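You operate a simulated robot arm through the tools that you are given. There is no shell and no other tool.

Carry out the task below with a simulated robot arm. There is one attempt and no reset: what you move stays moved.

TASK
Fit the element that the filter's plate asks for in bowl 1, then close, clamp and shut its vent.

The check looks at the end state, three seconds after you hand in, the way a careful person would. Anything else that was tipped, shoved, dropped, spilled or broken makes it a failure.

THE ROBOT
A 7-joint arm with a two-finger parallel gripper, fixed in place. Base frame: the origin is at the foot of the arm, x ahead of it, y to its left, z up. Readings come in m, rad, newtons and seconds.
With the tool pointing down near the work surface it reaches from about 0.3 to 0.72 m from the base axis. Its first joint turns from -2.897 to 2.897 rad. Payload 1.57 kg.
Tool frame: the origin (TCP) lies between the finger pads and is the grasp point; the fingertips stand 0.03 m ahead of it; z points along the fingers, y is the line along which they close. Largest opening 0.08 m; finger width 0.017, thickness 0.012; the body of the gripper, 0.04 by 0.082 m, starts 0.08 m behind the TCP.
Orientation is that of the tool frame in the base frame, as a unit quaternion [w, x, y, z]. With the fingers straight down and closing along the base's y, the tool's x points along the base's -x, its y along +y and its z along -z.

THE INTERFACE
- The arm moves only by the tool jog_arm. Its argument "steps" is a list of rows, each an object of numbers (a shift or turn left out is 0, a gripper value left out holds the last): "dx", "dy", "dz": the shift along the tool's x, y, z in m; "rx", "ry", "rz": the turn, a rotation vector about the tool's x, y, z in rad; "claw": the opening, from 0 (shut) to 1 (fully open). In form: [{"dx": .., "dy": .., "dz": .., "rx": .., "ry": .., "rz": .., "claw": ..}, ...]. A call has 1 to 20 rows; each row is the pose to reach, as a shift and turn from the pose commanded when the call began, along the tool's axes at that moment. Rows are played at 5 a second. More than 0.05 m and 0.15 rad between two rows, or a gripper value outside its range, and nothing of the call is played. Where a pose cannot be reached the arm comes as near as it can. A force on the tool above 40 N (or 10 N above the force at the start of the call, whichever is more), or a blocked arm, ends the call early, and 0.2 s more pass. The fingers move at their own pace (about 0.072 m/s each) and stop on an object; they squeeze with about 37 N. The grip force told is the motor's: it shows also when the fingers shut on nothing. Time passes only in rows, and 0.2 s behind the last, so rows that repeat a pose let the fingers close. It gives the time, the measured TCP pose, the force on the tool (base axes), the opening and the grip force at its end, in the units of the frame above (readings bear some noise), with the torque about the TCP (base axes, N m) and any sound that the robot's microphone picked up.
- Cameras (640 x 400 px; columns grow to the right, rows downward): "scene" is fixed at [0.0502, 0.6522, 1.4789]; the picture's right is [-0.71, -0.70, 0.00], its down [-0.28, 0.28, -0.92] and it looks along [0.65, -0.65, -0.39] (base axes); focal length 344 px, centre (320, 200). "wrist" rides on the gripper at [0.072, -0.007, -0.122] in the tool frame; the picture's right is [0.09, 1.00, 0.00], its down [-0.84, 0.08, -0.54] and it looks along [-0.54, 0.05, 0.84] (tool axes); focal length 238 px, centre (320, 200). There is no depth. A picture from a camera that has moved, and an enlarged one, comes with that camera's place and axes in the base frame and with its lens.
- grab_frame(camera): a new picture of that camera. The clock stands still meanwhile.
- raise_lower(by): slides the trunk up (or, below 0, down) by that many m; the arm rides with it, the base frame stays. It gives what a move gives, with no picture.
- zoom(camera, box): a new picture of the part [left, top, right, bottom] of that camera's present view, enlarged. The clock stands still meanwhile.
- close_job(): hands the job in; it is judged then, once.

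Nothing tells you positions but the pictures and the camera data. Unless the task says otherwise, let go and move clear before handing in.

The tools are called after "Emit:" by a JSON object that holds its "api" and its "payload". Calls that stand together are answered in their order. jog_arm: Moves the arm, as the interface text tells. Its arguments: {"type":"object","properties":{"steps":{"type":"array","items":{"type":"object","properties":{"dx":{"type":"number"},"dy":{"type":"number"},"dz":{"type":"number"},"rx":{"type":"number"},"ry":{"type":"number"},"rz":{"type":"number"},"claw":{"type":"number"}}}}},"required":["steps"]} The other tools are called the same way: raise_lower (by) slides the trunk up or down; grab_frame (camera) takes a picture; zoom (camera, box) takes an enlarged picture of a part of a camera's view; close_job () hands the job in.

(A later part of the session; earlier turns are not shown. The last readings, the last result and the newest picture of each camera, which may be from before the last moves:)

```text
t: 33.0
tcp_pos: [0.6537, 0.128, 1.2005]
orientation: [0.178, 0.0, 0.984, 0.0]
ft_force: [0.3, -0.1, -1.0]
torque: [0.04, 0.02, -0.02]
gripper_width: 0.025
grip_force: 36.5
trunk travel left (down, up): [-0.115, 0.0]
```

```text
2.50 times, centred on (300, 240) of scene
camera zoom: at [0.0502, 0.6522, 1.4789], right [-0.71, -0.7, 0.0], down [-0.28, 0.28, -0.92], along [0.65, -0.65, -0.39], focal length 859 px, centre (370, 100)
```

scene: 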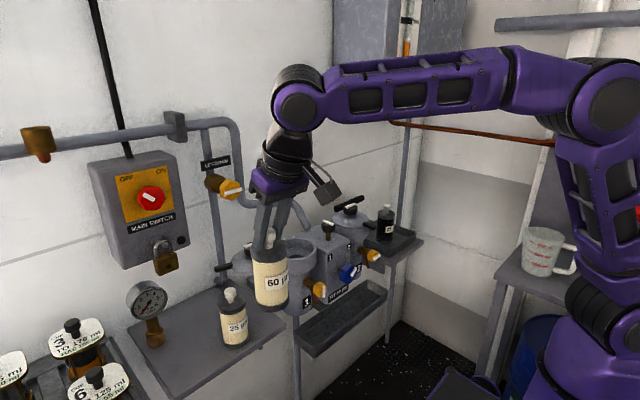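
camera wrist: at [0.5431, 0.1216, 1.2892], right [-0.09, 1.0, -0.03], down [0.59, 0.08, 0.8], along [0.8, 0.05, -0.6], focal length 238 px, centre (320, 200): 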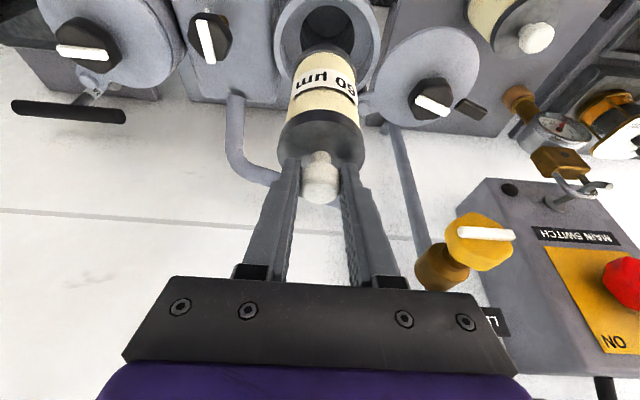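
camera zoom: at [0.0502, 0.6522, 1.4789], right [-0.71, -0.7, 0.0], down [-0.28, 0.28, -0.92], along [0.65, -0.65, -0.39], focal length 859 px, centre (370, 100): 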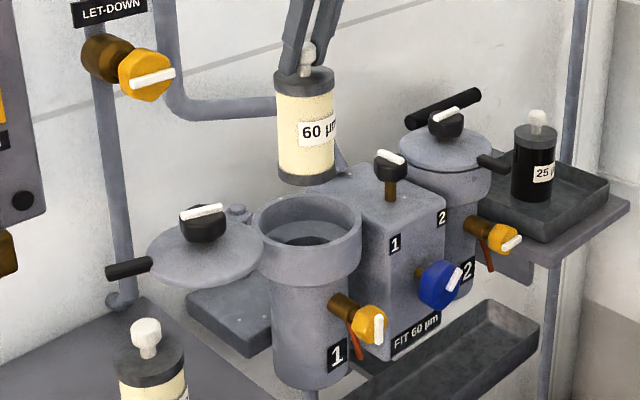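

The element is over the bowl, about 2–3 mm off in each axis. I'll correct by (+2, +2.5) mm and lower until its bottom is just above the rim, then compare again.

Emit:
{"api": "jog_arm", "payload": {"steps": [{"dx": 0.0035, "dy": 0.0012, "dz": 0.0147}, {"dx": 0.009, "dy": 0.0025, "dz": 0.029}, {"dx": 0.0141, "dy": 0.0025, "dz": 0.0428}, {"dx": 0.0141, "dy": 0.0025, "dz": 0.0428}]}}

Emit:
{"api": "zoom", "payload": {"camera": "wrist", "box": [240, 0, 400, 120]}}

Emit:
{"api": "zoom", "payload": {"camera": "scene", "box": [260, 190, 340, 260]}}

```text
t: 34.0
tcp_pos: [0.655, 0.1307, 1.1557]
orientation: [0.179, 0.001, 0.984, 0.0]
ft_force: [-0.7, 0.1, -1.8]
torque: [-0.02, 0.01, 0.0]
gripper_width: 0.0251
grip_force: 37.0
trunk travel left (down, up): [-0.115, 0.0]
```

```text
3.33 times, centred on (320, 60) of wrist
camera zoom: at [0.5445, 0.1238, 1.2439], right [-0.08, 1.0, -0.03], down [0.59, 0.08, 0.8], along [0.8, 0.05, -0.6], focal length 794 px, centre (320, 667)
```

zoom: 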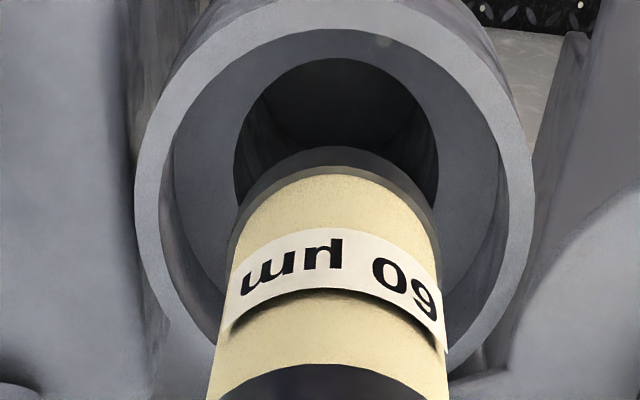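

```text
5.71 times, centred on (300, 225) of scene
camera zoom: at [0.0502, 0.6522, 1.4789], right [-0.71, -0.7, 0.0], down [-0.28, 0.28, -0.92], along [0.65, -0.65, -0.39], focal length 1964 px, centre (434, 57)
```

zoom: 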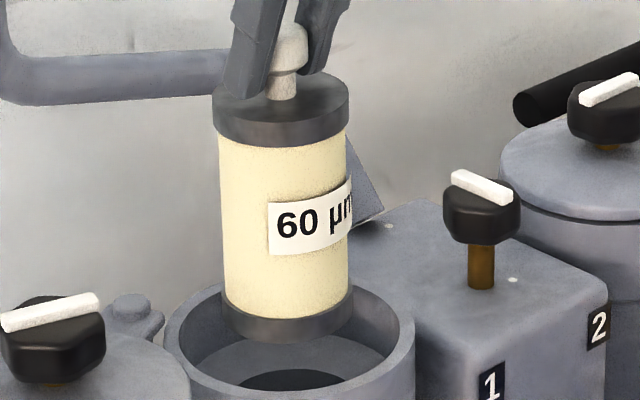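

Both views show the element centred over the bore within about 1 mm, its bottom roughly 17 mm above the rim. I'll lower it straight down in small steps, watching the force.

Emit:
{"api": "jog_arm", "payload": {"steps": [{"dx": 0.0035, "dz": 0.0094}, {"dx": 0.007, "dz": 0.0187}, {"dx": 0.0106, "dz": 0.0281}, {"dx": 0.0134, "dz": 0.0356}, {"dx": 0.0134, "dz": 0.0356}]}}

Emit:
{"api": "zoom", "payload": {"camera": "wrist", "box": [240, 0, 400, 120]}}

Emit:
{"api": "zoom", "payload": {"camera": "scene", "box": [260, 200, 340, 270]}}

```text
t: 35.2
tcp_pos: [0.6544, 0.1312, 1.118]
orientation: [0.179, 0.001, 0.984, 0.0]
ft_force: [0.3, 0.3, -1.5]
torque: [0.0, 0.06, 0.01]
gripper_width: 0.0249
grip_force: 36.9
trunk travel left (down, up): [-0.115, 0.0]
```

```text
3.33 times, centred on (320, 60) of wrist
camera zoom: at [0.5441, 0.1239, 1.2066], right [-0.08, 1.0, -0.03], down [0.59, 0.08, 0.8], along [0.8, 0.05, -0.6], focal length 794 px, centre (320, 667)
```

zoom: 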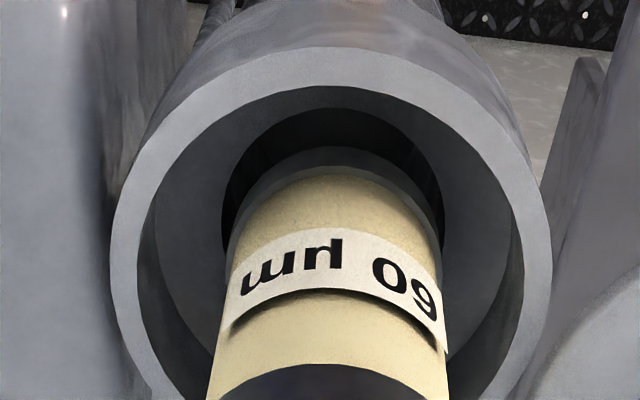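

```text
5.71 times, centred on (300, 235) of scene
camera zoom: at [0.0502, 0.6522, 1.4789], right [-0.71, -0.7, 0.0], down [-0.28, 0.28, -0.92], along [0.65, -0.65, -0.39], focal length 1964 px, centre (434, 0)
```

zoom: 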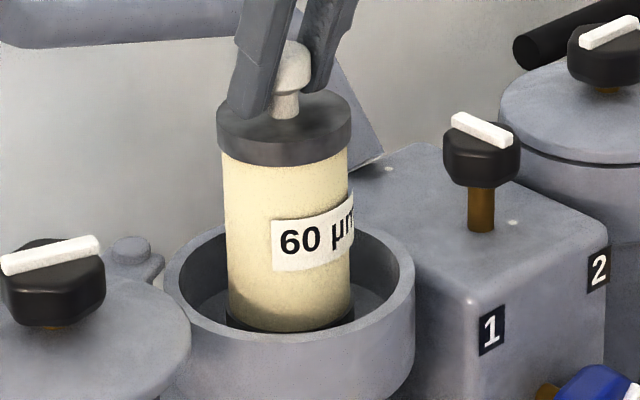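

The element's lower end is inside the bowl head and centred with the bore. I continue down in small steps, checking for contact.

Emit:
{"api": "jog_arm", "payload": {"steps": [{"dx": 0.0018, "dy": -0.0005, "dz": 0.0047}, {"dx": 0.0035, "dy": -0.0005, "dz": 0.0094}, {"dx": 0.0053, "dy": -0.0005, "dz": 0.014}, {"dx": 0.007, "dy": -0.0005, "dz": 0.0187}, {"dx": 0.007, "dy": -0.0005, "dz": 0.0187}]}}

Emit:
{"api": "zoom", "payload": {"camera": "wrist", "box": [240, 0, 400, 120]}}

Emit:
{"api": "zoom", "payload": {"camera": "scene", "box": [260, 200, 340, 270]}}

```text
t: 36.4
tcp_pos: [0.6546, 0.1306, 1.0978]
orientation: [0.179, 0.001, 0.984, 0.0]
ft_force: [1.0, 0.5, -1.0]
torque: [-0.02, 0.02, 0.01]
gripper_width: 0.0249
grip_force: 36.5
trunk travel left (down, up): [-0.115, 0.0]
```

```text
3.33 times, centred on (320, 60) of wrist
camera zoom: at [0.5443, 0.1235, 1.1868], right [-0.08, 1.0, -0.03], down [0.59, 0.08, 0.8], along [0.8, 0.05, -0.6], focal length 794 px, centre (320, 667)
```

zoom: 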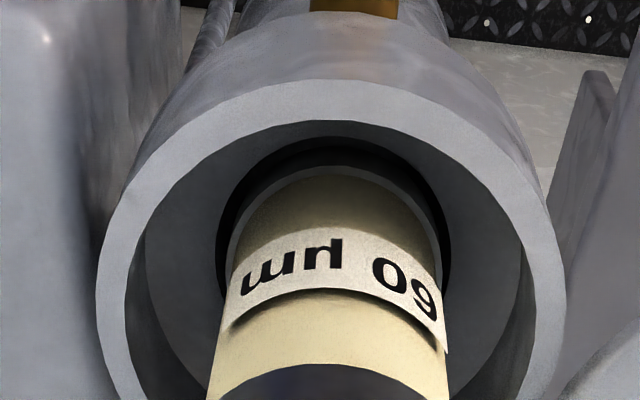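

```text
5.71 times, centred on (300, 235) of scene
camera zoom: at [0.0502, 0.6522, 1.4789], right [-0.71, -0.7, 0.0], down [-0.28, 0.28, -0.92], along [0.65, -0.65, -0.39], focal length 1964 px, centre (434, 0)
```

zoom: 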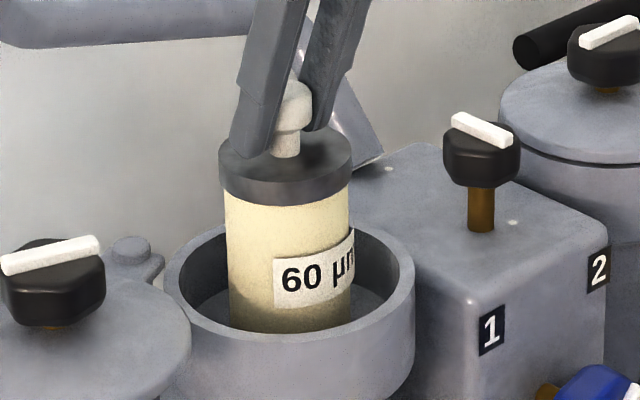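

Still free, with an even gap all round. I continue down into the bore.

Emit:
{"api": "jog_arm", "payload": {"steps": [{"dx": 0.0018, "dz": 0.0047}, {"dx": 0.0035, "dz": 0.0094}, {"dx": 0.0053, "dz": 0.014}, {"dx": 0.007, "dz": 0.0187}, {"dx": 0.007, "dz": 0.0187}]}}

Emit:
{"api": "zoom", "payload": {"camera": "wrist", "box": [240, 0, 400, 120]}}

Emit:
{"api": "zoom", "payload": {"camera": "scene", "box": [260, 200, 340, 270]}}

```text
t: 37.6
tcp_pos: [0.655, 0.1301, 1.0777]
orientation: [0.179, 0.001, 0.984, 0.0]
ft_force: [0.6, -0.9, -1.7]
torque: [0.0, 0.02, -0.01]
gripper_width: 0.0251
grip_force: 36.3
trunk travel left (down, up): [-0.115, 0.0]
```

```text
3.33 times, centred on (320, 60) of wrist
camera zoom: at [0.5443, 0.1233, 1.1666], right [-0.08, 1.0, -0.03], down [0.59, 0.08, 0.8], along [0.8, 0.05, -0.6], focal length 794 px, centre (320, 667)
```

zoom: 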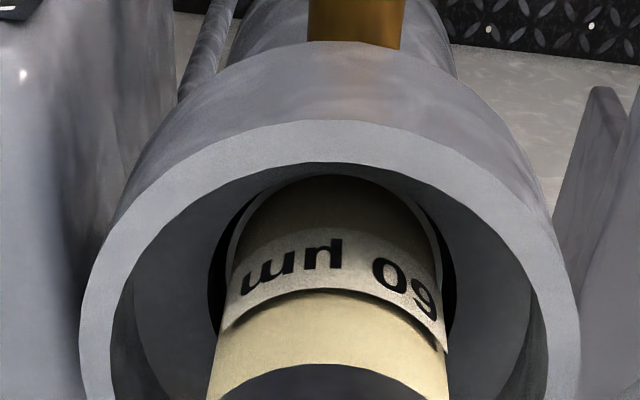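

```text
5.71 times, centred on (300, 235) of scene
camera zoom: at [0.0502, 0.6522, 1.4789], right [-0.71, -0.7, 0.0], down [-0.28, 0.28, -0.92], along [0.65, -0.65, -0.39], focal length 1964 px, centre (434, 0)
```

zoom: 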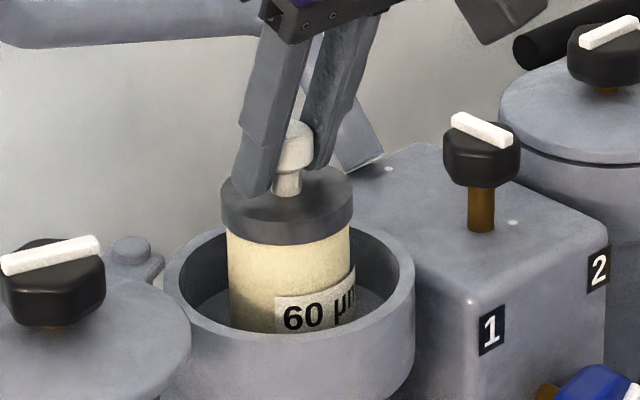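

No contact so far; the element is entering the bore. I continue down.

Emit:
{"api": "jog_arm", "payload": {"steps": [{"dx": 0.0018, "dz": 0.0047}, {"dx": 0.0035, "dz": 0.0094}, {"dx": 0.0053, "dz": 0.014}, {"dx": 0.007, "dz": 0.0187}, {"dx": 0.007, "dz": 0.0187}]}}

Emit:
{"api": "jog_arm", "payload": {"steps": [{"dx": 0.0018, "dz": 0.0047}, {"dx": 0.0035, "dz": 0.0094}, {"dx": 0.0053, "dz": 0.014}, {"dx": 0.007, "dz": 0.0187}, {"dx": 0.007, "dz": 0.0187}]}}

Emit:
{"api": "zoom", "payload": {"camera": "wrist", "box": [200, 20, 440, 200]}}

Emit:
{"api": "zoom", "payload": {"camera": "scene", "box": [250, 190, 350, 270]}}

```text
t: 38.8
tcp_pos: [0.6547, 0.1305, 1.0578]
orientation: [0.179, 0.0, 0.984, 0.001]
ft_force: [1.3, -0.1, -2.0]
torque: [-0.01, 0.01, -0.02]
gripper_width: 0.0251
grip_force: 35.7
trunk travel left (down, up): [-0.115, 0.0]
```

```text
t: 40.0
tcp_pos: [0.6551, 0.1306, 1.0372]
orientation: [0.179, 0.001, 0.984, 0.0]
ft_force: [-1.1, 0.0, -1.7]
torque: [-0.01, 0.01, -0.01]
gripper_width: 0.0251
grip_force: 37.3
trunk travel left (down, up): [-0.115, 0.0]
```

```text
2.22 times, centred on (320, 110) of wrist
camera zoom: at [0.5443, 0.1239, 1.1264], right [-0.08, 1.0, -0.03], down [0.59, 0.08, 0.8], along [0.8, 0.05, -0.6], focal length 530 px, centre (320, 400)
```

zoom: 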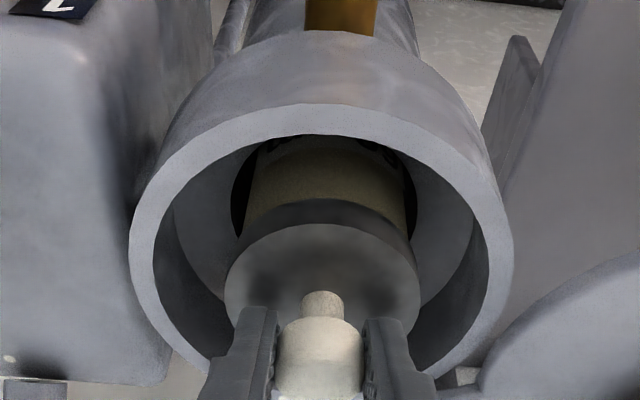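

```text
5.00 times, centred on (300, 230) of scene
camera zoom: at [0.0502, 0.6522, 1.4789], right [-0.71, -0.7, 0.0], down [-0.28, 0.28, -0.92], along [0.65, -0.65, -0.39], focal length 1718 px, centre (420, 50)
```

zoom: 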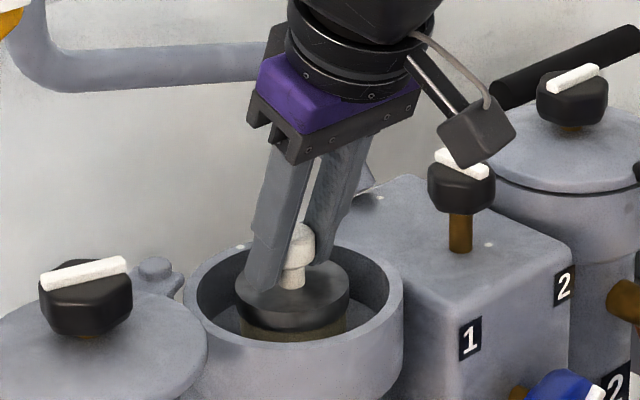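

The element is well inside the bore with no resistance. I keep lowering in small steps toward its seat.

Emit:
{"api": "jog_arm", "payload": {"steps": [{"dx": 0.0018, "dz": 0.0047}, {"dx": 0.0035, "dz": 0.0094}, {"dx": 0.0053, "dz": 0.014}, {"dx": 0.007, "dz": 0.0187}, {"dx": 0.007, "dz": 0.0187}]}}

Emit:
{"api": "jog_arm", "payload": {"steps": [{"dx": 0.0018, "dz": 0.0047}, {"dx": 0.0035, "dz": 0.0094}, {"dx": 0.0053, "dz": 0.014}, {"dx": 0.007, "dz": 0.0187}, {"dx": 0.007, "dz": 0.0187}]}}

Emit:
{"api": "zoom", "payload": {"camera": "wrist", "box": [200, 20, 440, 200]}}

Emit:
{"api": "zoom", "payload": {"camera": "scene", "box": [250, 190, 350, 270]}}

```text
t: 41.2
tcp_pos: [0.655, 0.1299, 1.0173]
orientation: [0.179, 0.0, 0.984, 0.001]
ft_force: [-0.6, 0.0, -1.2]
torque: [-0.03, 0.0, 0.03]
gripper_width: 0.0249
grip_force: 36.1
trunk travel left (down, up): [-0.115, 0.0]
```

```text
t: 42.4
tcp_pos: [0.6551, 0.1303, 0.9984]
orientation: [0.179, 0.001, 0.984, 0.001]
ft_force: [0.2, -0.1, -1.7]
torque: [0.0, -0.02, 0.02]
gripper_width: 0.0249
grip_force: 36.6
trunk travel left (down, up): [-0.115, 0.0]
```

```text
2.22 times, centred on (320, 110) of wrist
camera zoom: at [0.5448, 0.124, 1.0869], right [-0.08, 1.0, -0.03], down [0.59, 0.08, 0.8], along [0.8, 0.05, -0.6], focal length 530 px, centre (320, 400)
```

zoom: 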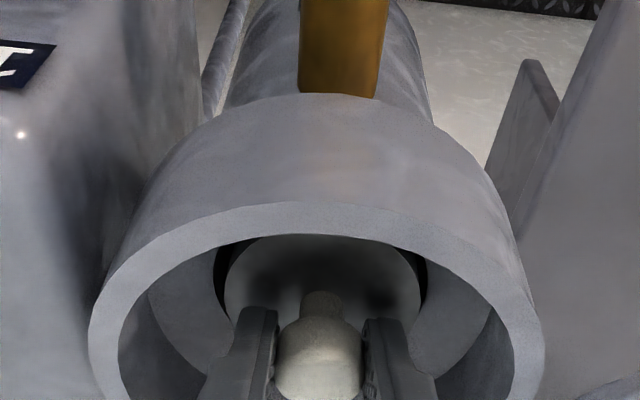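

```text
5.00 times, centred on (300, 230) of scene
camera zoom: at [0.0502, 0.6522, 1.4789], right [-0.71, -0.7, 0.0], down [-0.28, 0.28, -0.92], along [0.65, -0.65, -0.39], focal length 1718 px, centre (420, 50)
```

zoom: 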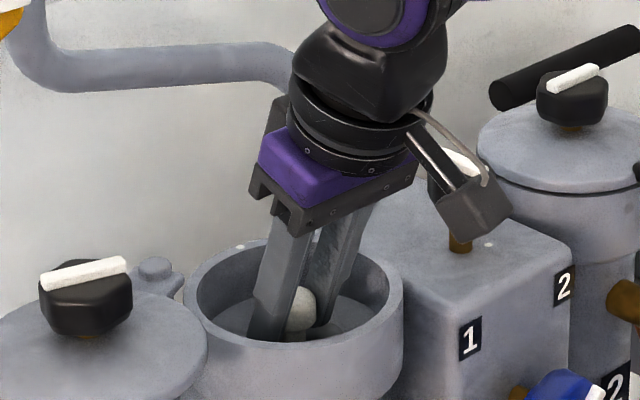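

The knob is now at about rim level and still no bottom contact. I go on in 10 mm steps.

Emit:
{"api": "jog_arm", "payload": {"steps": [{"dx": 0.0018, "dz": 0.0047}, {"dx": 0.0035, "dz": 0.0094}, {"dx": 0.0035, "dz": 0.0094}]}}

Emit:
{"api": "jog_arm", "payload": {"steps": [{"dx": 0.0018, "dz": 0.0047}, {"dx": 0.0035, "dz": 0.0094}, {"dx": 0.0035, "dz": 0.0094}]}}

Emit:
{"api": "zoom", "payload": {"camera": "scene", "box": [250, 190, 350, 270]}}

```text
t: 43.2
tcp_pos: [0.6544, 0.1302, 0.9938]
orientation: [0.184, 0.0, 0.983, 0.002]
ft_force: [-3.4, 0.0, 26.1]
torque: [-0.07, 0.46, 0.01]
gripper_width: 0.025
grip_force: 36.6
trunk travel left (down, up): [-0.115, 0.0]
```

```text
t: 43.7
tcp_pos: [0.658, 0.1308, 0.9904]
orientation: [0.187, 0.001, 0.982, 0.002]
ft_force: [1.3, 0.2, 11.2]
torque: [-0.04, 0.06, 0.05]
gripper_width: 0.0251
grip_force: 36.7
trunk travel left (down, up): [-0.115, 0.0]
stopped in row 2: the force on the tool passed its limit at 42 N (the readings are from after the stop); the commanded pose is now the measured one
```

```text
5.00 times, centred on (300, 230) of scene
camera zoom: at [0.0502, 0.6522, 1.4789], right [-0.71, -0.7, 0.0], down [-0.28, 0.28, -0.92], along [0.65, -0.65, -0.39], focal length 1718 px, centre (420, 50)
```

zoom: 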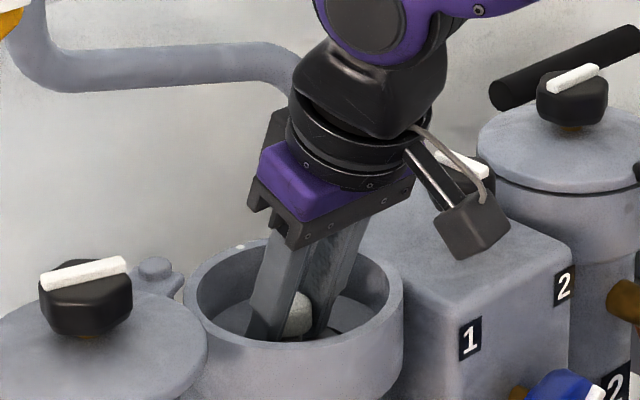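

The element touched down at TCP z ≈ 0.994, with its knob about level with the rim; a firm push moved it only slightly. I'll open the fingers a little to release it, rise clear, and look down into the bowl to judge how deep it sits.

Emit:
{"api": "jog_arm", "payload": {"steps": [{"claw": 0.42}, {"claw": 0.42}, {"claw": 0.42}]}}

Emit:
{"api": "jog_arm", "payload": {"steps": [{"dx": -0.0035, "dz": -0.0094}, {"dx": -0.007, "dz": -0.0187}, {"dx": -0.0141, "dz": -0.0374}, {"dx": -0.0211, "dz": -0.0562}, {"dx": -0.0282, "dz": -0.0749}, {"dx": -0.0352, "dz": -0.0936}, {"dx": -0.0352, "dz": -0.0936}]}}

Emit:
{"api": "zoom", "payload": {"camera": "wrist", "box": [240, 0, 400, 120]}}

Emit:
{"api": "zoom", "payload": {"camera": "scene", "box": [250, 190, 350, 270]}}

```text
t: 44.5
tcp_pos: [0.658, 0.132, 0.991]
orientation: [0.188, 0.0, 0.982, 0.002]
ft_force: [3.8, 2.8, 22.2]
torque: [0.18, -0.17, 0.03]
gripper_width: 0.029
grip_force: 0.0
trunk travel left (down, up): [-0.115, 0.0]
```

```text
t: 46.1
tcp_pos: [0.6577, 0.1312, 1.0888]
orientation: [0.185, 0.0, 0.983, 0.002]
ft_force: [0.0, 0.2, 0.8]
torque: [0.02, 0.0, -0.02]
gripper_width: 0.0332
grip_force: 0.0
trunk travel left (down, up): [-0.115, 0.0]
```

```text
3.33 times, centred on (320, 60) of wrist
camera zoom: at [0.5453, 0.1235, 1.1761], right [-0.09, 1.0, -0.03], down [0.58, 0.07, 0.81], along [0.81, 0.05, -0.59], focal length 794 px, centre (320, 667)
```

zoom: 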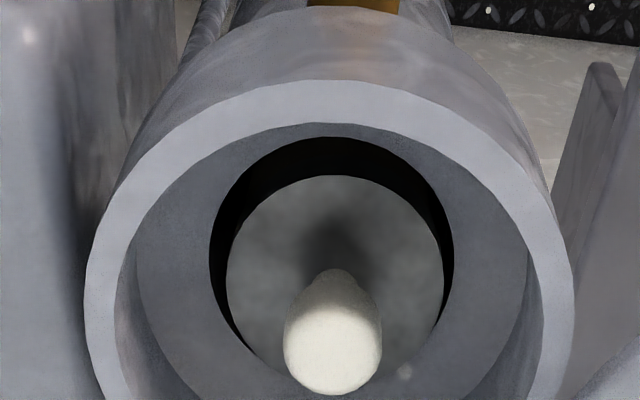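

```text
5.00 times, centred on (300, 230) of scene
camera zoom: at [0.0502, 0.6522, 1.4789], right [-0.71, -0.7, 0.0], down [-0.28, 0.28, -0.92], along [0.65, -0.65, -0.39], focal length 1718 px, centre (420, 50)
```

zoom: 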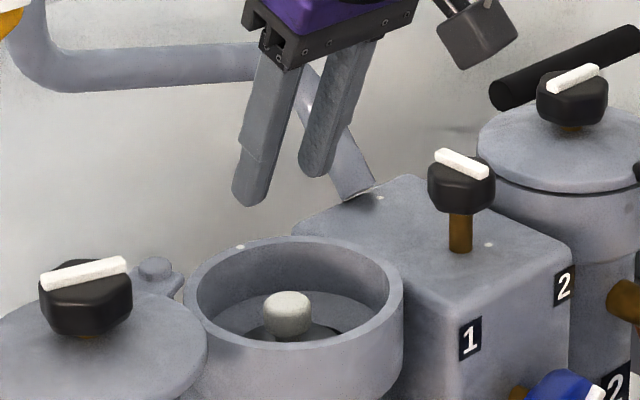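

The element is released inside the bore, knob a few mm below the rim. I want to check it is truly upright and bottomed, so I'll zoom in closely from both cameras.

Emit:
{"api": "zoom", "payload": {"camera": "scene", "box": [276, 232, 326, 264]}}

Emit:
{"api": "zoom", "payload": {"camera": "wrist", "box": [270, 10, 390, 90]}}

```text
12.50 times, centred on (301, 248) of scene
camera zoom: at [0.0502, 0.6522, 1.4789], right [-0.71, -0.7, 0.0], down [-0.28, 0.28, -0.92], along [0.65, -0.65, -0.39], focal length 4296 px, centre (558, -400)
```

zoom: 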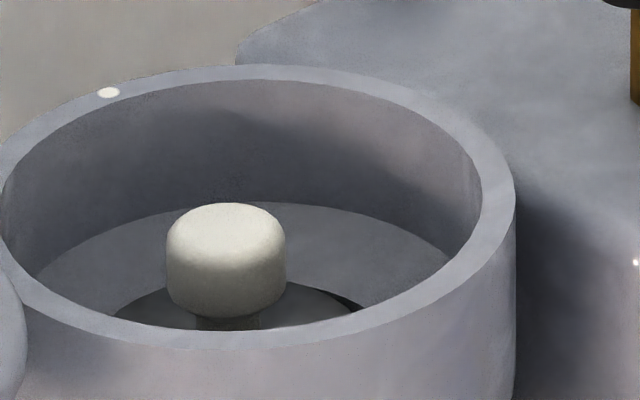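

```text
5.00 times, centred on (330, 50) of wrist
camera zoom: at [0.5453, 0.1235, 1.1761], right [-0.09, 1.0, -0.03], down [0.58, 0.07, 0.81], along [0.81, 0.05, -0.59], focal length 1192 px, centre (270, 950)
```

zoom: 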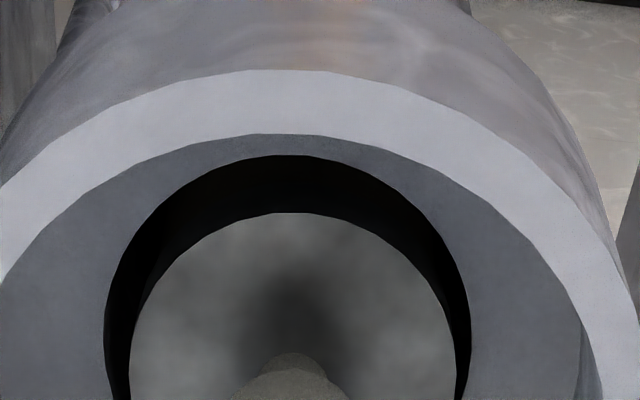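

The element sits upright in the bore with its cap just under the ledge and its knob about 7 mm below the rim, so the lid should pass over it. Now I'll back off and measure the lid, its pivot and its knob from two sides.

Emit:
{"api": "jog_arm", "payload": {"steps": [{"dx": 0.0107, "dz": -0.0241}, {"dx": 0.032, "dy": 0.003, "dz": -0.0563}, {"dx": 0.0534, "dy": 0.006, "dz": -0.0885}, {"dx": 0.08, "dy": 0.009, "dz": -0.1246}, {"dx": 0.1069, "dy": 0.009, "dz": -0.1608}, {"dx": 0.1069, "dy": 0.009, "dz": -0.1608}]}}

Emit:
{"api": "grab_frame", "payload": {"camera": "wrist"}}

Emit:
{"api": "zoom", "payload": {"camera": "wrist", "box": [320, 110, 480, 230]}}

Emit:
{"api": "jog_arm", "payload": {"steps": [{"dy": 0.04}, {"dy": 0.08}, {"dy": 0.12}, {"dy": 0.16}, {"dy": 0.2}, {"dy": 0.22}, {"dy": 0.22}]}}

Emit:
{"api": "grab_frame", "payload": {"camera": "wrist"}}

Emit:
{"api": "zoom", "payload": {"camera": "wrist", "box": [160, 110, 320, 230]}}

```text
t: 47.5
tcp_pos: [0.4972, 0.1396, 1.1998]
orientation: [0.184, 0.001, 0.983, 0.001]
ft_force: [-0.2, -0.2, -0.4]
torque: [0.03, -0.03, -0.03]
gripper_width: 0.0336
grip_force: 0.1
trunk travel left (down, up): [-0.115, 0.0]
```

```text
taken
camera wrist: at [0.3863, 0.1322, 1.2865], right [-0.09, 1.0, -0.03], down [0.58, 0.08, 0.81], along [0.81, 0.05, -0.59], focal length 238 px, centre (320, 200)
```

wrist: 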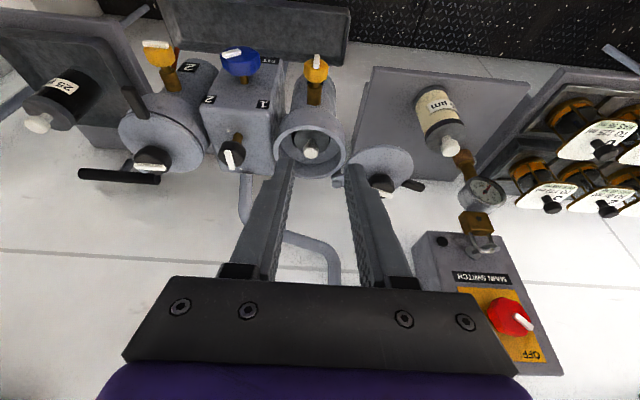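

```text
3.33 times, centred on (400, 170) of wrist
camera zoom: at [0.3863, 0.1322, 1.2865], right [-0.09, 1.0, -0.03], down [0.58, 0.08, 0.81], along [0.81, 0.05, -0.59], focal length 794 px, centre (53, 300)
```

zoom: 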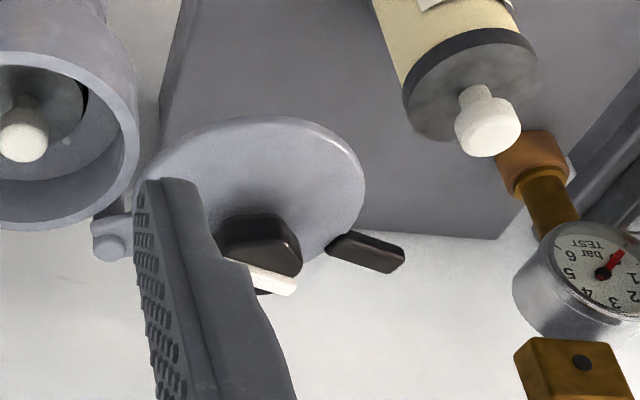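

```text
t: 49.1
tcp_pos: [0.4992, 0.3605, 1.1991]
orientation: [0.184, 0.0, 0.983, 0.001]
ft_force: [0.3, 0.0, -0.1]
torque: [0.0, 0.0, 0.01]
gripper_width: 0.0337
grip_force: 0.1
trunk travel left (down, up): [-0.115, 0.0]
```

```text
taken
camera wrist: at [0.3878, 0.3536, 1.286], right [-0.09, 1.0, -0.03], down [0.58, 0.08, 0.81], along [0.81, 0.05, -0.59], focal length 238 px, centre (320, 200)
```

wrist: 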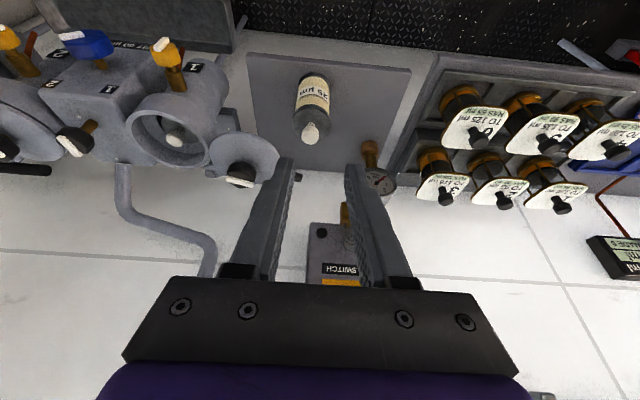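

```text
3.33 times, centred on (240, 170) of wrist
camera zoom: at [0.3878, 0.3536, 1.286], right [-0.09, 1.0, -0.03], down [0.58, 0.08, 0.81], along [0.81, 0.05, -0.59], focal length 794 px, centre (587, 300)
```

zoom: 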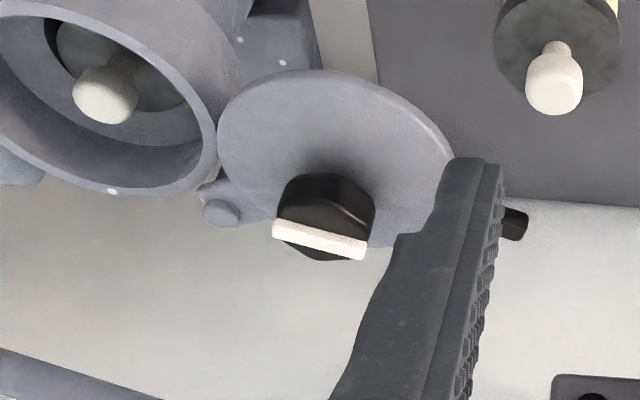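

The lid knob is at about (0.673, 0.247, 1.04), its pivot pin at about (0.711, 0.180), and the lid needs about 105° of swing toward the bowl. I'll straddle the knob with open fingers, approaching from the front with the tilted tool (which also stays clear of the LET-DOWN valve above), then push it along its arc.

Emit:
{"api": "jog_arm", "payload": {"steps": [{"dx": 0.0006, "dy": -0.0227, "dz": 0.0296, "claw": 1.0}, {"dx": 0.0011, "dy": -0.0454, "dz": 0.0592}, {"dx": 0.0017, "dy": -0.0681, "dz": 0.0888}, {"dx": 0.0022, "dy": -0.0908, "dz": 0.1184}, {"dx": 0.0028, "dy": -0.1135, "dz": 0.148}, {"dx": 0.0028, "dy": -0.1135, "dz": 0.148}]}}

Emit:
{"api": "grab_frame", "payload": {"camera": "wrist"}}

Emit:
{"api": "grab_frame", "payload": {"camera": "scene"}}

```text
t: 50.5
tcp_pos: [0.5513, 0.2455, 1.0602]
orientation: [0.184, 0.0, 0.983, 0.002]
ft_force: [0.5, -0.3, 0.6]
torque: [-0.01, 0.02, -0.01]
gripper_width: 0.0799
grip_force: 0.1
trunk travel left (down, up): [-0.115, 0.0]
```

```text
taken
camera wrist: at [0.4396, 0.2389, 1.1483], right [-0.09, 1.0, -0.03], down [0.58, 0.07, 0.81], along [0.81, 0.05, -0.59], focal length 238 px, centre (320, 200)
```

wrist: 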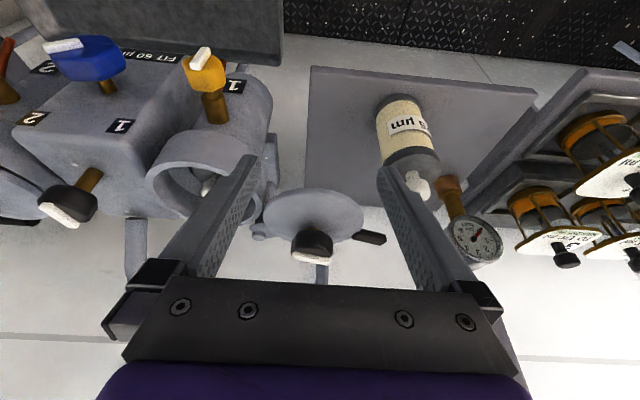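

```text
taken
```

scene: 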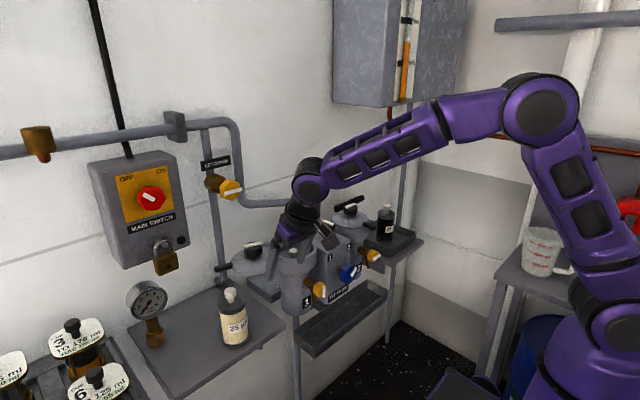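

The open fingers frame the lid. One closer look at the lid knob before moving in.

Emit:
{"api": "zoom", "payload": {"camera": "wrist", "box": [230, 160, 410, 280]}}

Emit:
{"api": "zoom", "payload": {"camera": "scene", "box": [200, 170, 340, 290]}}

```text
3.33 times, centred on (320, 220) of wrist
camera zoom: at [0.4396, 0.2389, 1.1483], right [-0.09, 1.0, -0.03], down [0.58, 0.07, 0.81], along [0.81, 0.05, -0.59], focal length 794 px, centre (320, 133)
```

zoom: 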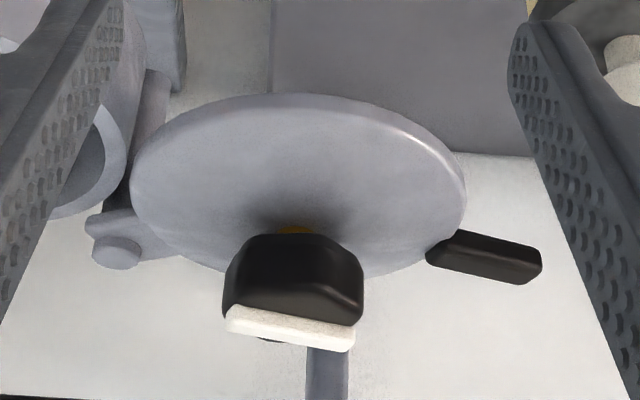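

```text
3.33 times, centred on (270, 230) of scene
camera zoom: at [0.0502, 0.6522, 1.4789], right [-0.71, -0.7, 0.0], down [-0.28, 0.28, -0.92], along [0.65, -0.65, -0.39], focal length 1146 px, centre (487, 100)
```

zoom: 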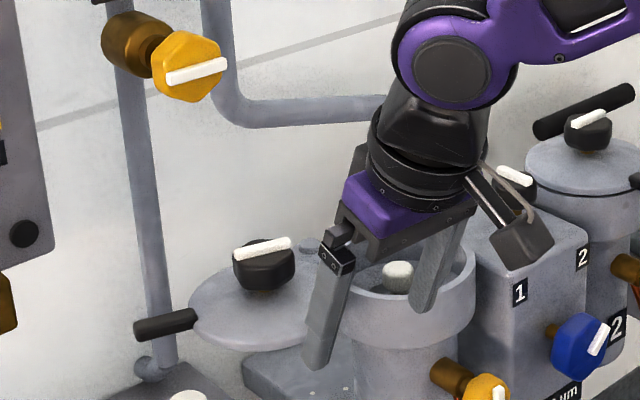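

The bar and lid handle are parallel (about 76° from x), confirming a swing of about 104° to close. I'll slide the open fingers around the lid knob at TCP (0.668, 0.2465, 1.05).

Emit:
{"api": "jog_arm", "payload": {"steps": [{"dx": -0.0264, "dz": 0.0129}, {"dx": -0.0528, "dy": 0.0005, "dz": 0.0258}, {"dx": -0.0791, "dy": 0.001, "dz": 0.0387}, {"dx": -0.1055, "dy": 0.001, "dz": 0.0516}, {"dx": -0.1055, "dy": 0.001, "dz": 0.0516}]}}

Emit:
{"api": "grab_frame", "payload": {"camera": "wrist"}}

Emit:
{"api": "zoom", "payload": {"camera": "scene", "box": [200, 170, 340, 290]}}

```text
t: 51.7
tcp_pos: [0.6671, 0.2464, 1.0512]
orientation: [0.184, 0.001, 0.983, 0.001]
ft_force: [0.0, 0.0, -0.6]
torque: [0.01, -0.01, 0.0]
gripper_width: 0.0799
grip_force: 0.1
trunk travel left (down, up): [-0.115, 0.0]
```

```text
taken
camera wrist: at [0.5565, 0.2403, 1.1382], right [-0.09, 1.0, -0.03], down [0.58, 0.08, 0.81], along [0.81, 0.05, -0.59], focal length 238 px, centre (320, 200)
```

wrist: 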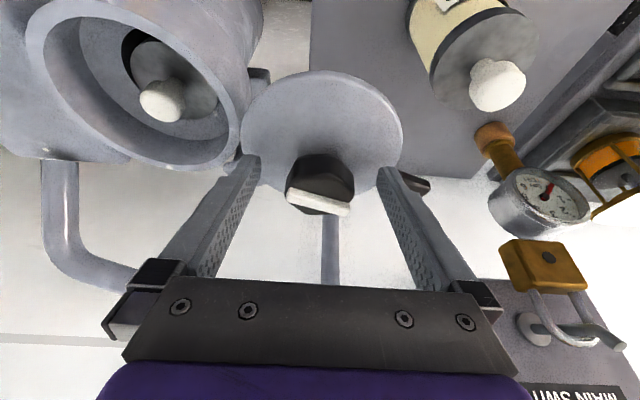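

```text
3.33 times, centred on (270, 230) of scene
camera zoom: at [0.0502, 0.6522, 1.4789], right [-0.71, -0.7, 0.0], down [-0.28, 0.28, -0.92], along [0.65, -0.65, -0.39], focal length 1146 px, centre (487, 100)
```

zoom: 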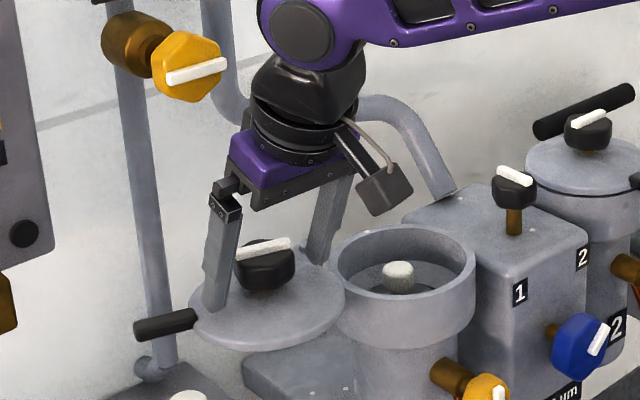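

The knob is centred between the fingers. I'll narrow the opening to about 60 mm and begin pushing the lid along its arc (first 30°), then check.

Emit:
{"api": "jog_arm", "payload": {"steps": [{"claw": 0.75}, {"dx": 0.0037, "dy": -0.01, "dz": -0.0014, "claw": 0.75}, {"dx": 0.0089, "dy": -0.022, "dz": -0.0034}, {"dx": 0.0145, "dy": -0.03, "dz": -0.0056}, {"dx": 0.02, "dy": -0.0376, "dz": -0.0078}, {"dx": 0.02, "dy": -0.0376, "dz": -0.0078}]}}

Emit:
{"api": "grab_frame", "payload": {"camera": "wrist"}}

Emit:
{"api": "zoom", "payload": {"camera": "scene", "box": [200, 170, 340, 290]}}

```text
t: 53.1
tcp_pos: [0.6446, 0.2096, 1.0496]
orientation: [0.185, 0.001, 0.983, 0.001]
ft_force: [-0.3, 0.5, -0.5]
torque: [-0.02, 0.0, -0.03]
gripper_width: 0.0609
grip_force: 0.3
trunk travel left (down, up): [-0.115, 0.0]
```

```text
taken
camera wrist: at [0.5342, 0.2022, 1.138], right [-0.08, 1.0, -0.03], down [0.58, 0.07, 0.81], along [0.81, 0.05, -0.59], focal length 238 px, centre (320, 200)
```

wrist: 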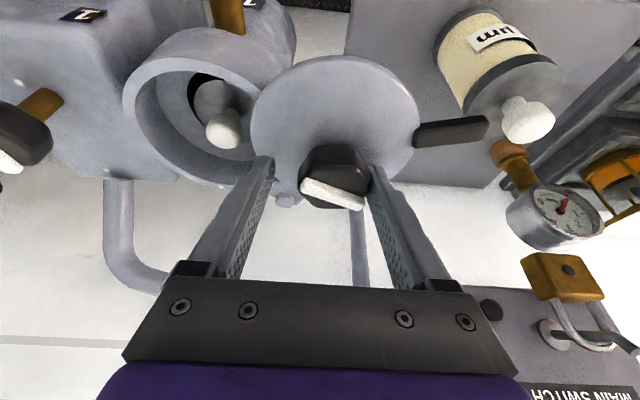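

```text
3.33 times, centred on (270, 230) of scene
camera zoom: at [0.0502, 0.6522, 1.4789], right [-0.71, -0.7, 0.0], down [-0.28, 0.28, -0.92], along [0.65, -0.65, -0.39], focal length 1146 px, centre (487, 100)
```

zoom: 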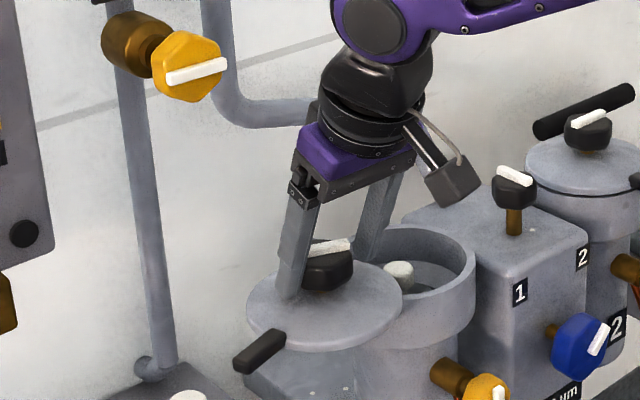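

The lid swings with the push. Its handle passes near the 25 µm element, so I'll check that one is undisturbed before continuing.

Emit:
{"api": "zoom", "payload": {"camera": "scene", "box": [140, 230, 320, 370]}}

Emit:
{"api": "zoom", "payload": {"camera": "wrist", "box": [400, 60, 580, 180]}}

```text
2.86 times, centred on (230, 300) of scene
camera zoom: at [0.0502, 0.6522, 1.4789], right [-0.71, -0.7, 0.0], down [-0.28, 0.28, -0.92], along [0.65, -0.65, -0.39], focal length 982 px, centre (577, -86)
```

zoom: 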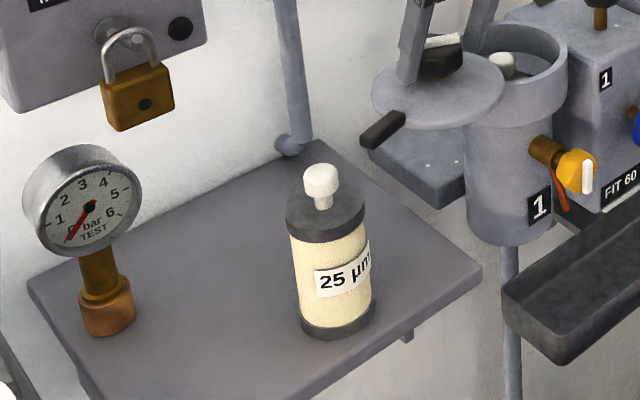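

```text
3.33 times, centred on (490, 120) of wrist
camera zoom: at [0.5342, 0.2022, 1.138], right [-0.08, 1.0, -0.03], down [0.58, 0.07, 0.81], along [0.81, 0.05, -0.59], focal length 794 px, centre (-247, 467)
```

zoom: 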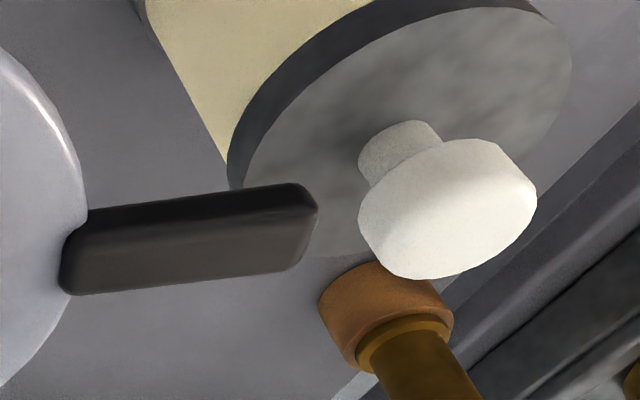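

The 25 µm element is untouched and the handle clears it. I continue pushing the lid round, following the knob's arc.

Emit:
{"api": "jog_arm", "payload": {"steps": [{"dx": 0.0033, "dy": -0.009, "dz": -0.0013}, {"dx": 0.0061, "dy": -0.0176, "dz": -0.0024}, {"dx": 0.0076, "dy": -0.027, "dz": -0.003}, {"dx": 0.0085, "dy": -0.0371, "dz": -0.0033}, {"dx": 0.0079, "dy": -0.047, "dz": -0.0031}, {"dx": 0.0061, "dy": -0.0566, "dz": -0.0024}, {"dx": 0.0061, "dy": -0.0566, "dz": -0.0024}]}}

Emit:
{"api": "grab_frame", "payload": {"camera": "wrist"}}

Emit:
{"api": "zoom", "payload": {"camera": "scene", "box": [200, 170, 380, 310]}}

```text
t: 54.7
tcp_pos: [0.6398, 0.1517, 1.0506]
orientation: [0.185, 0.0, 0.983, 0.001]
ft_force: [-0.2, -0.4, -0.5]
torque: [0.01, 0.0, 0.02]
gripper_width: 0.0602
grip_force: 0.0
trunk travel left (down, up): [-0.115, 0.0]
```

```text
taken
camera wrist: at [0.5275, 0.1456, 1.1381], right [-0.08, 1.0, -0.03], down [0.58, 0.07, 0.81], along [0.81, 0.05, -0.59], focal length 238 px, centre (320, 200)
```

wrist: 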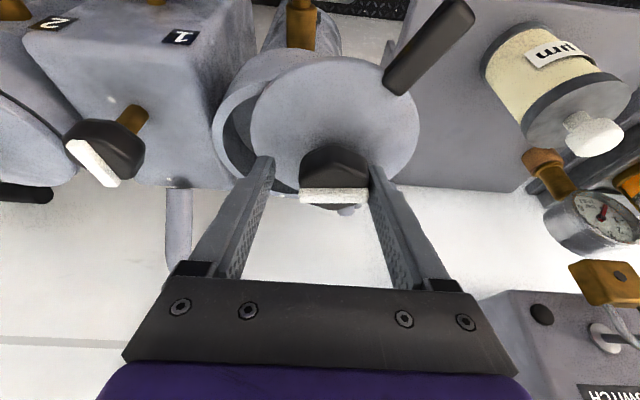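

```text
2.86 times, centred on (290, 240) of scene
camera zoom: at [0.0502, 0.6522, 1.4789], right [-0.71, -0.7, 0.0], down [-0.28, 0.28, -0.92], along [0.65, -0.65, -0.39], focal length 982 px, centre (406, 86)
```

zoom: 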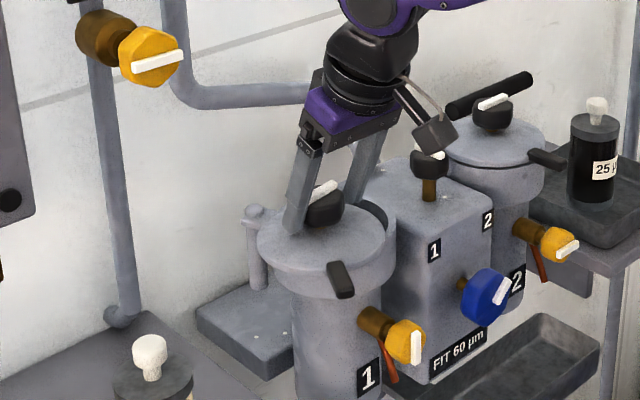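

The lid is nearly over the bowl (about 25–30° to go); the finger's flat has kept the knob's bar crosswise meanwhile. I push the remaining arc gently.

Emit:
{"api": "jog_arm", "payload": {"steps": [{"dx": -0.0026, "dy": -0.009, "dz": 0.001}, {"dx": -0.0054, "dy": -0.0169, "dz": 0.0021}, {"dx": -0.0091, "dy": -0.0225, "dz": 0.0035}, {"dx": -0.0125, "dy": -0.0277, "dz": 0.0048}, {"dx": -0.0125, "dy": -0.0277, "dz": 0.0048}]}}

Emit:
{"api": "grab_frame", "payload": {"camera": "wrist"}}

Emit:
{"api": "zoom", "payload": {"camera": "scene", "box": [200, 170, 380, 310]}}

```text
t: 55.9
tcp_pos: [0.6528, 0.1256, 1.0501]
orientation: [0.184, 0.001, 0.983, 0.001]
ft_force: [0.1, 1.3, -0.5]
torque: [0.02, 0.01, -0.02]
gripper_width: 0.0611
grip_force: 0.9
trunk travel left (down, up): [-0.115, 0.0]
```

```text
taken
camera wrist: at [0.5407, 0.1181, 1.1379], right [-0.08, 1.0, -0.03], down [0.58, 0.07, 0.81], along [0.81, 0.05, -0.59], focal length 238 px, centre (320, 200)
```

wrist: 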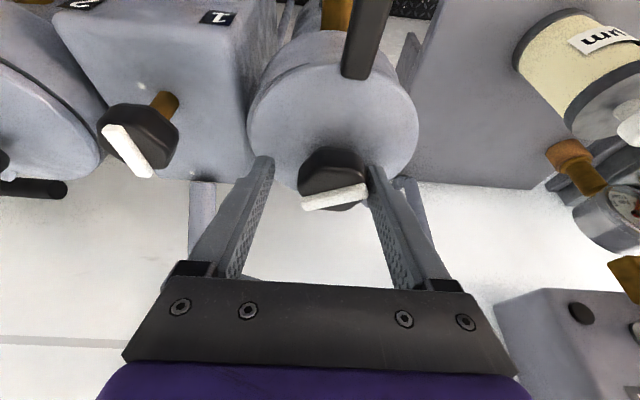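

```text
2.86 times, centred on (290, 240) of scene
camera zoom: at [0.0502, 0.6522, 1.4789], right [-0.71, -0.7, 0.0], down [-0.28, 0.28, -0.92], along [0.65, -0.65, -0.39], focal length 982 px, centre (406, 86)
```

zoom: 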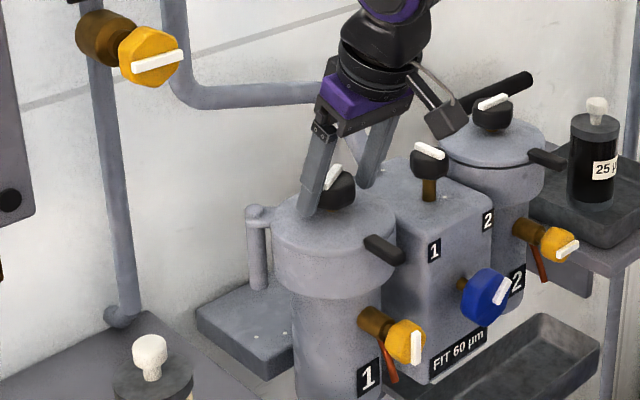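

The lid is almost in line with the rim. I'll press a bit further until it meets its stop.

Emit:
{"api": "jog_arm", "payload": {"steps": [{"dx": -0.0018, "dy": -0.003, "dz": 0.0007}, {"dx": -0.0037, "dy": -0.006, "dz": 0.0014}, {"dx": -0.0037, "dy": -0.006, "dz": 0.0014}]}}

Emit:
{"api": "zoom", "payload": {"camera": "wrist", "box": [200, 0, 440, 220]}}

Emit:
{"api": "zoom", "payload": {"camera": "scene", "box": [250, 190, 380, 290]}}

```text
t: 56.7
tcp_pos: [0.6554, 0.1198, 1.0505]
orientation: [0.184, 0.0, 0.983, 0.001]
ft_force: [-1.0, 4.3, -0.6]
torque: [-0.03, 0.03, 0.02]
gripper_width: 0.063
grip_force: 2.1
trunk travel left (down, up): [-0.115, 0.0]
```

```text
1.82 times, centred on (320, 110) of wrist
camera zoom: at [0.5442, 0.1129, 1.1379], right [-0.09, 1.0, -0.03], down [0.58, 0.08, 0.81], along [0.81, 0.05, -0.59], focal length 433 px, centre (320, 364)
```

zoom: 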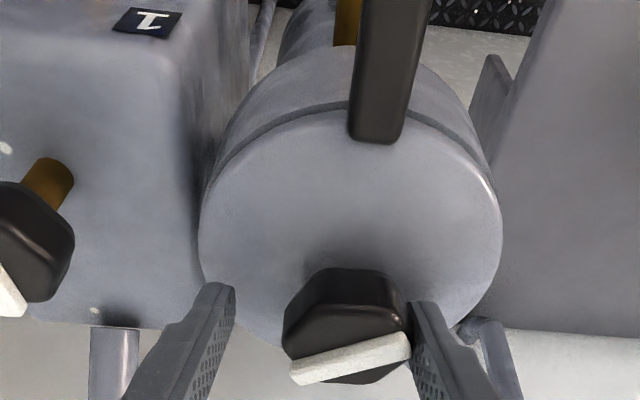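

```text
4.00 times, centred on (315, 240) of scene
camera zoom: at [0.0502, 0.6522, 1.4789], right [-0.71, -0.7, 0.0], down [-0.28, 0.28, -0.92], along [0.65, -0.65, -0.39], focal length 1375 px, centre (340, 40)
```

zoom: 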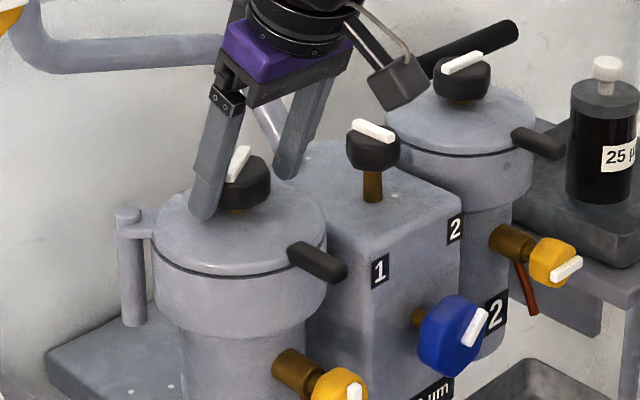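

The lid is shut: concentric with bowl 1, same seam and handle direction as bowl 2. The clamp bar is now about 30° off the crosswise (clamped) direction, so I'll open the fingers, centre on the knob, and turn the hand 30° to match its flats.

Emit:
{"api": "jog_arm", "payload": {"steps": [{"claw": 1.0}, {"claw": 1.0}, {"dx": -0.0004, "dy": 0.0097, "dz": 0.0061, "claw": 1.0}, {"dx": -0.0004, "dy": 0.0097, "dz": 0.0061, "claw": 1.0}]}}

Emit:
{"api": "jog_arm", "payload": {"steps": [{"rx": -0.047, "rz": -0.121}, {"rx": -0.094, "rz": -0.242}, {"rx": -0.141, "rz": -0.364}, {"rx": -0.188, "rz": -0.485}, {"rx": -0.188, "rz": -0.485}]}}

Emit:
{"api": "grab_frame", "payload": {"camera": "wrist"}}

Emit:
{"api": "zoom", "payload": {"camera": "scene", "box": [250, 190, 380, 290]}}

```text
t: 57.7
tcp_pos: [0.6578, 0.1293, 1.0472]
orientation: [0.186, 0.001, 0.983, 0.002]
ft_force: [0.0, -1.8, 9.2]
torque: [-0.48, -0.04, -0.11]
gripper_width: 0.0797
grip_force: 0.0
trunk travel left (down, up): [-0.115, 0.0]
```

```text
t: 58.9
tcp_pos: [0.6581, 0.1298, 1.0471]
orientation: [0.18, -0.253, 0.949, 0.048]
ft_force: [-3.1, -3.6, 17.2]
torque: [-0.34, -0.1, -0.02]
gripper_width: 0.0802
grip_force: 0.1
trunk travel left (down, up): [-0.115, 0.0]
```

```text
taken
camera wrist: at [0.5644, 0.0676, 1.1338], right [-0.57, 0.82, -0.03], down [0.46, 0.36, 0.81], along [0.68, 0.45, -0.58], focal length 238 px, centre (320, 200)
```

wrist: 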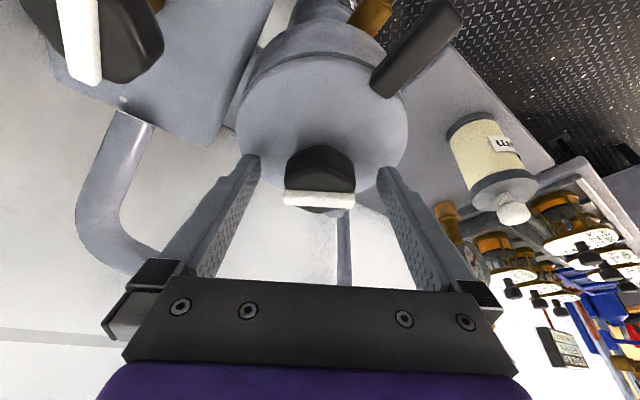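

```text
4.00 times, centred on (315, 240) of scene
camera zoom: at [0.0502, 0.6522, 1.4789], right [-0.71, -0.7, 0.0], down [-0.28, 0.28, -0.92], along [0.65, -0.65, -0.39], focal length 1375 px, centre (340, 40)
```

zoom: 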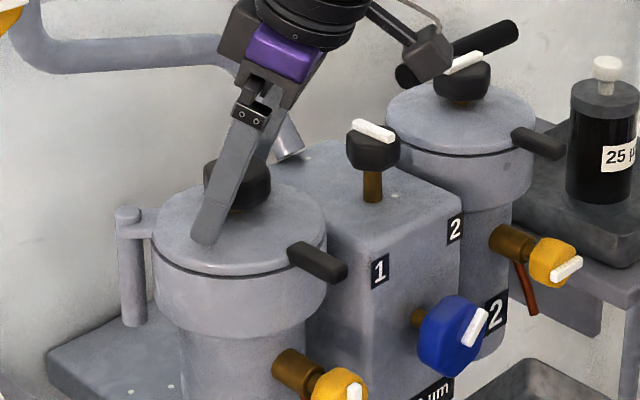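

One fingertip is lightly pressing the lid, so I raise 6 mm first; the hand is now aligned with the knob (bar parallel to the closing line). Then I close on the knob.

Emit:
{"api": "jog_arm", "payload": {"steps": [{"dx": -0.0022, "dz": -0.0056}, {"dx": -0.0022, "dz": -0.0056}]}}

Emit:
{"api": "jog_arm", "payload": {"steps": [{"claw": 0.6}, {"claw": 0.4}, {"claw": 0.2}, {"claw": 0.0}, {"claw": 0.0}]}}

Emit:
{"api": "grab_frame", "payload": {"camera": "wrist"}}

```text
t: 59.5
tcp_pos: [0.6592, 0.1294, 1.0497]
orientation: [0.178, -0.253, 0.95, 0.049]
ft_force: [-0.2, -0.2, -0.3]
torque: [0.01, -0.05, -0.03]
gripper_width: 0.08
grip_force: 0.0
trunk travel left (down, up): [-0.115, 0.0]
```

```text
t: 60.7
tcp_pos: [0.6579, 0.1293, 1.0512]
orientation: [0.179, -0.251, 0.95, 0.048]
ft_force: [-0.4, -0.4, -3.2]
torque: [-0.11, -0.09, -0.01]
gripper_width: 0.0436
grip_force: 45.0
trunk travel left (down, up): [-0.115, 0.0]
```

```text
taken
camera wrist: at [0.5651, 0.0681, 1.1382], right [-0.57, 0.82, -0.03], down [0.47, 0.36, 0.81], along [0.68, 0.45, -0.59], focal length 238 px, centre (320, 200)
```

wrist: 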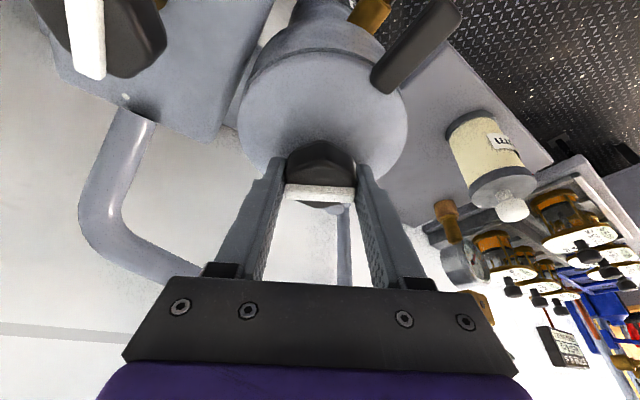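

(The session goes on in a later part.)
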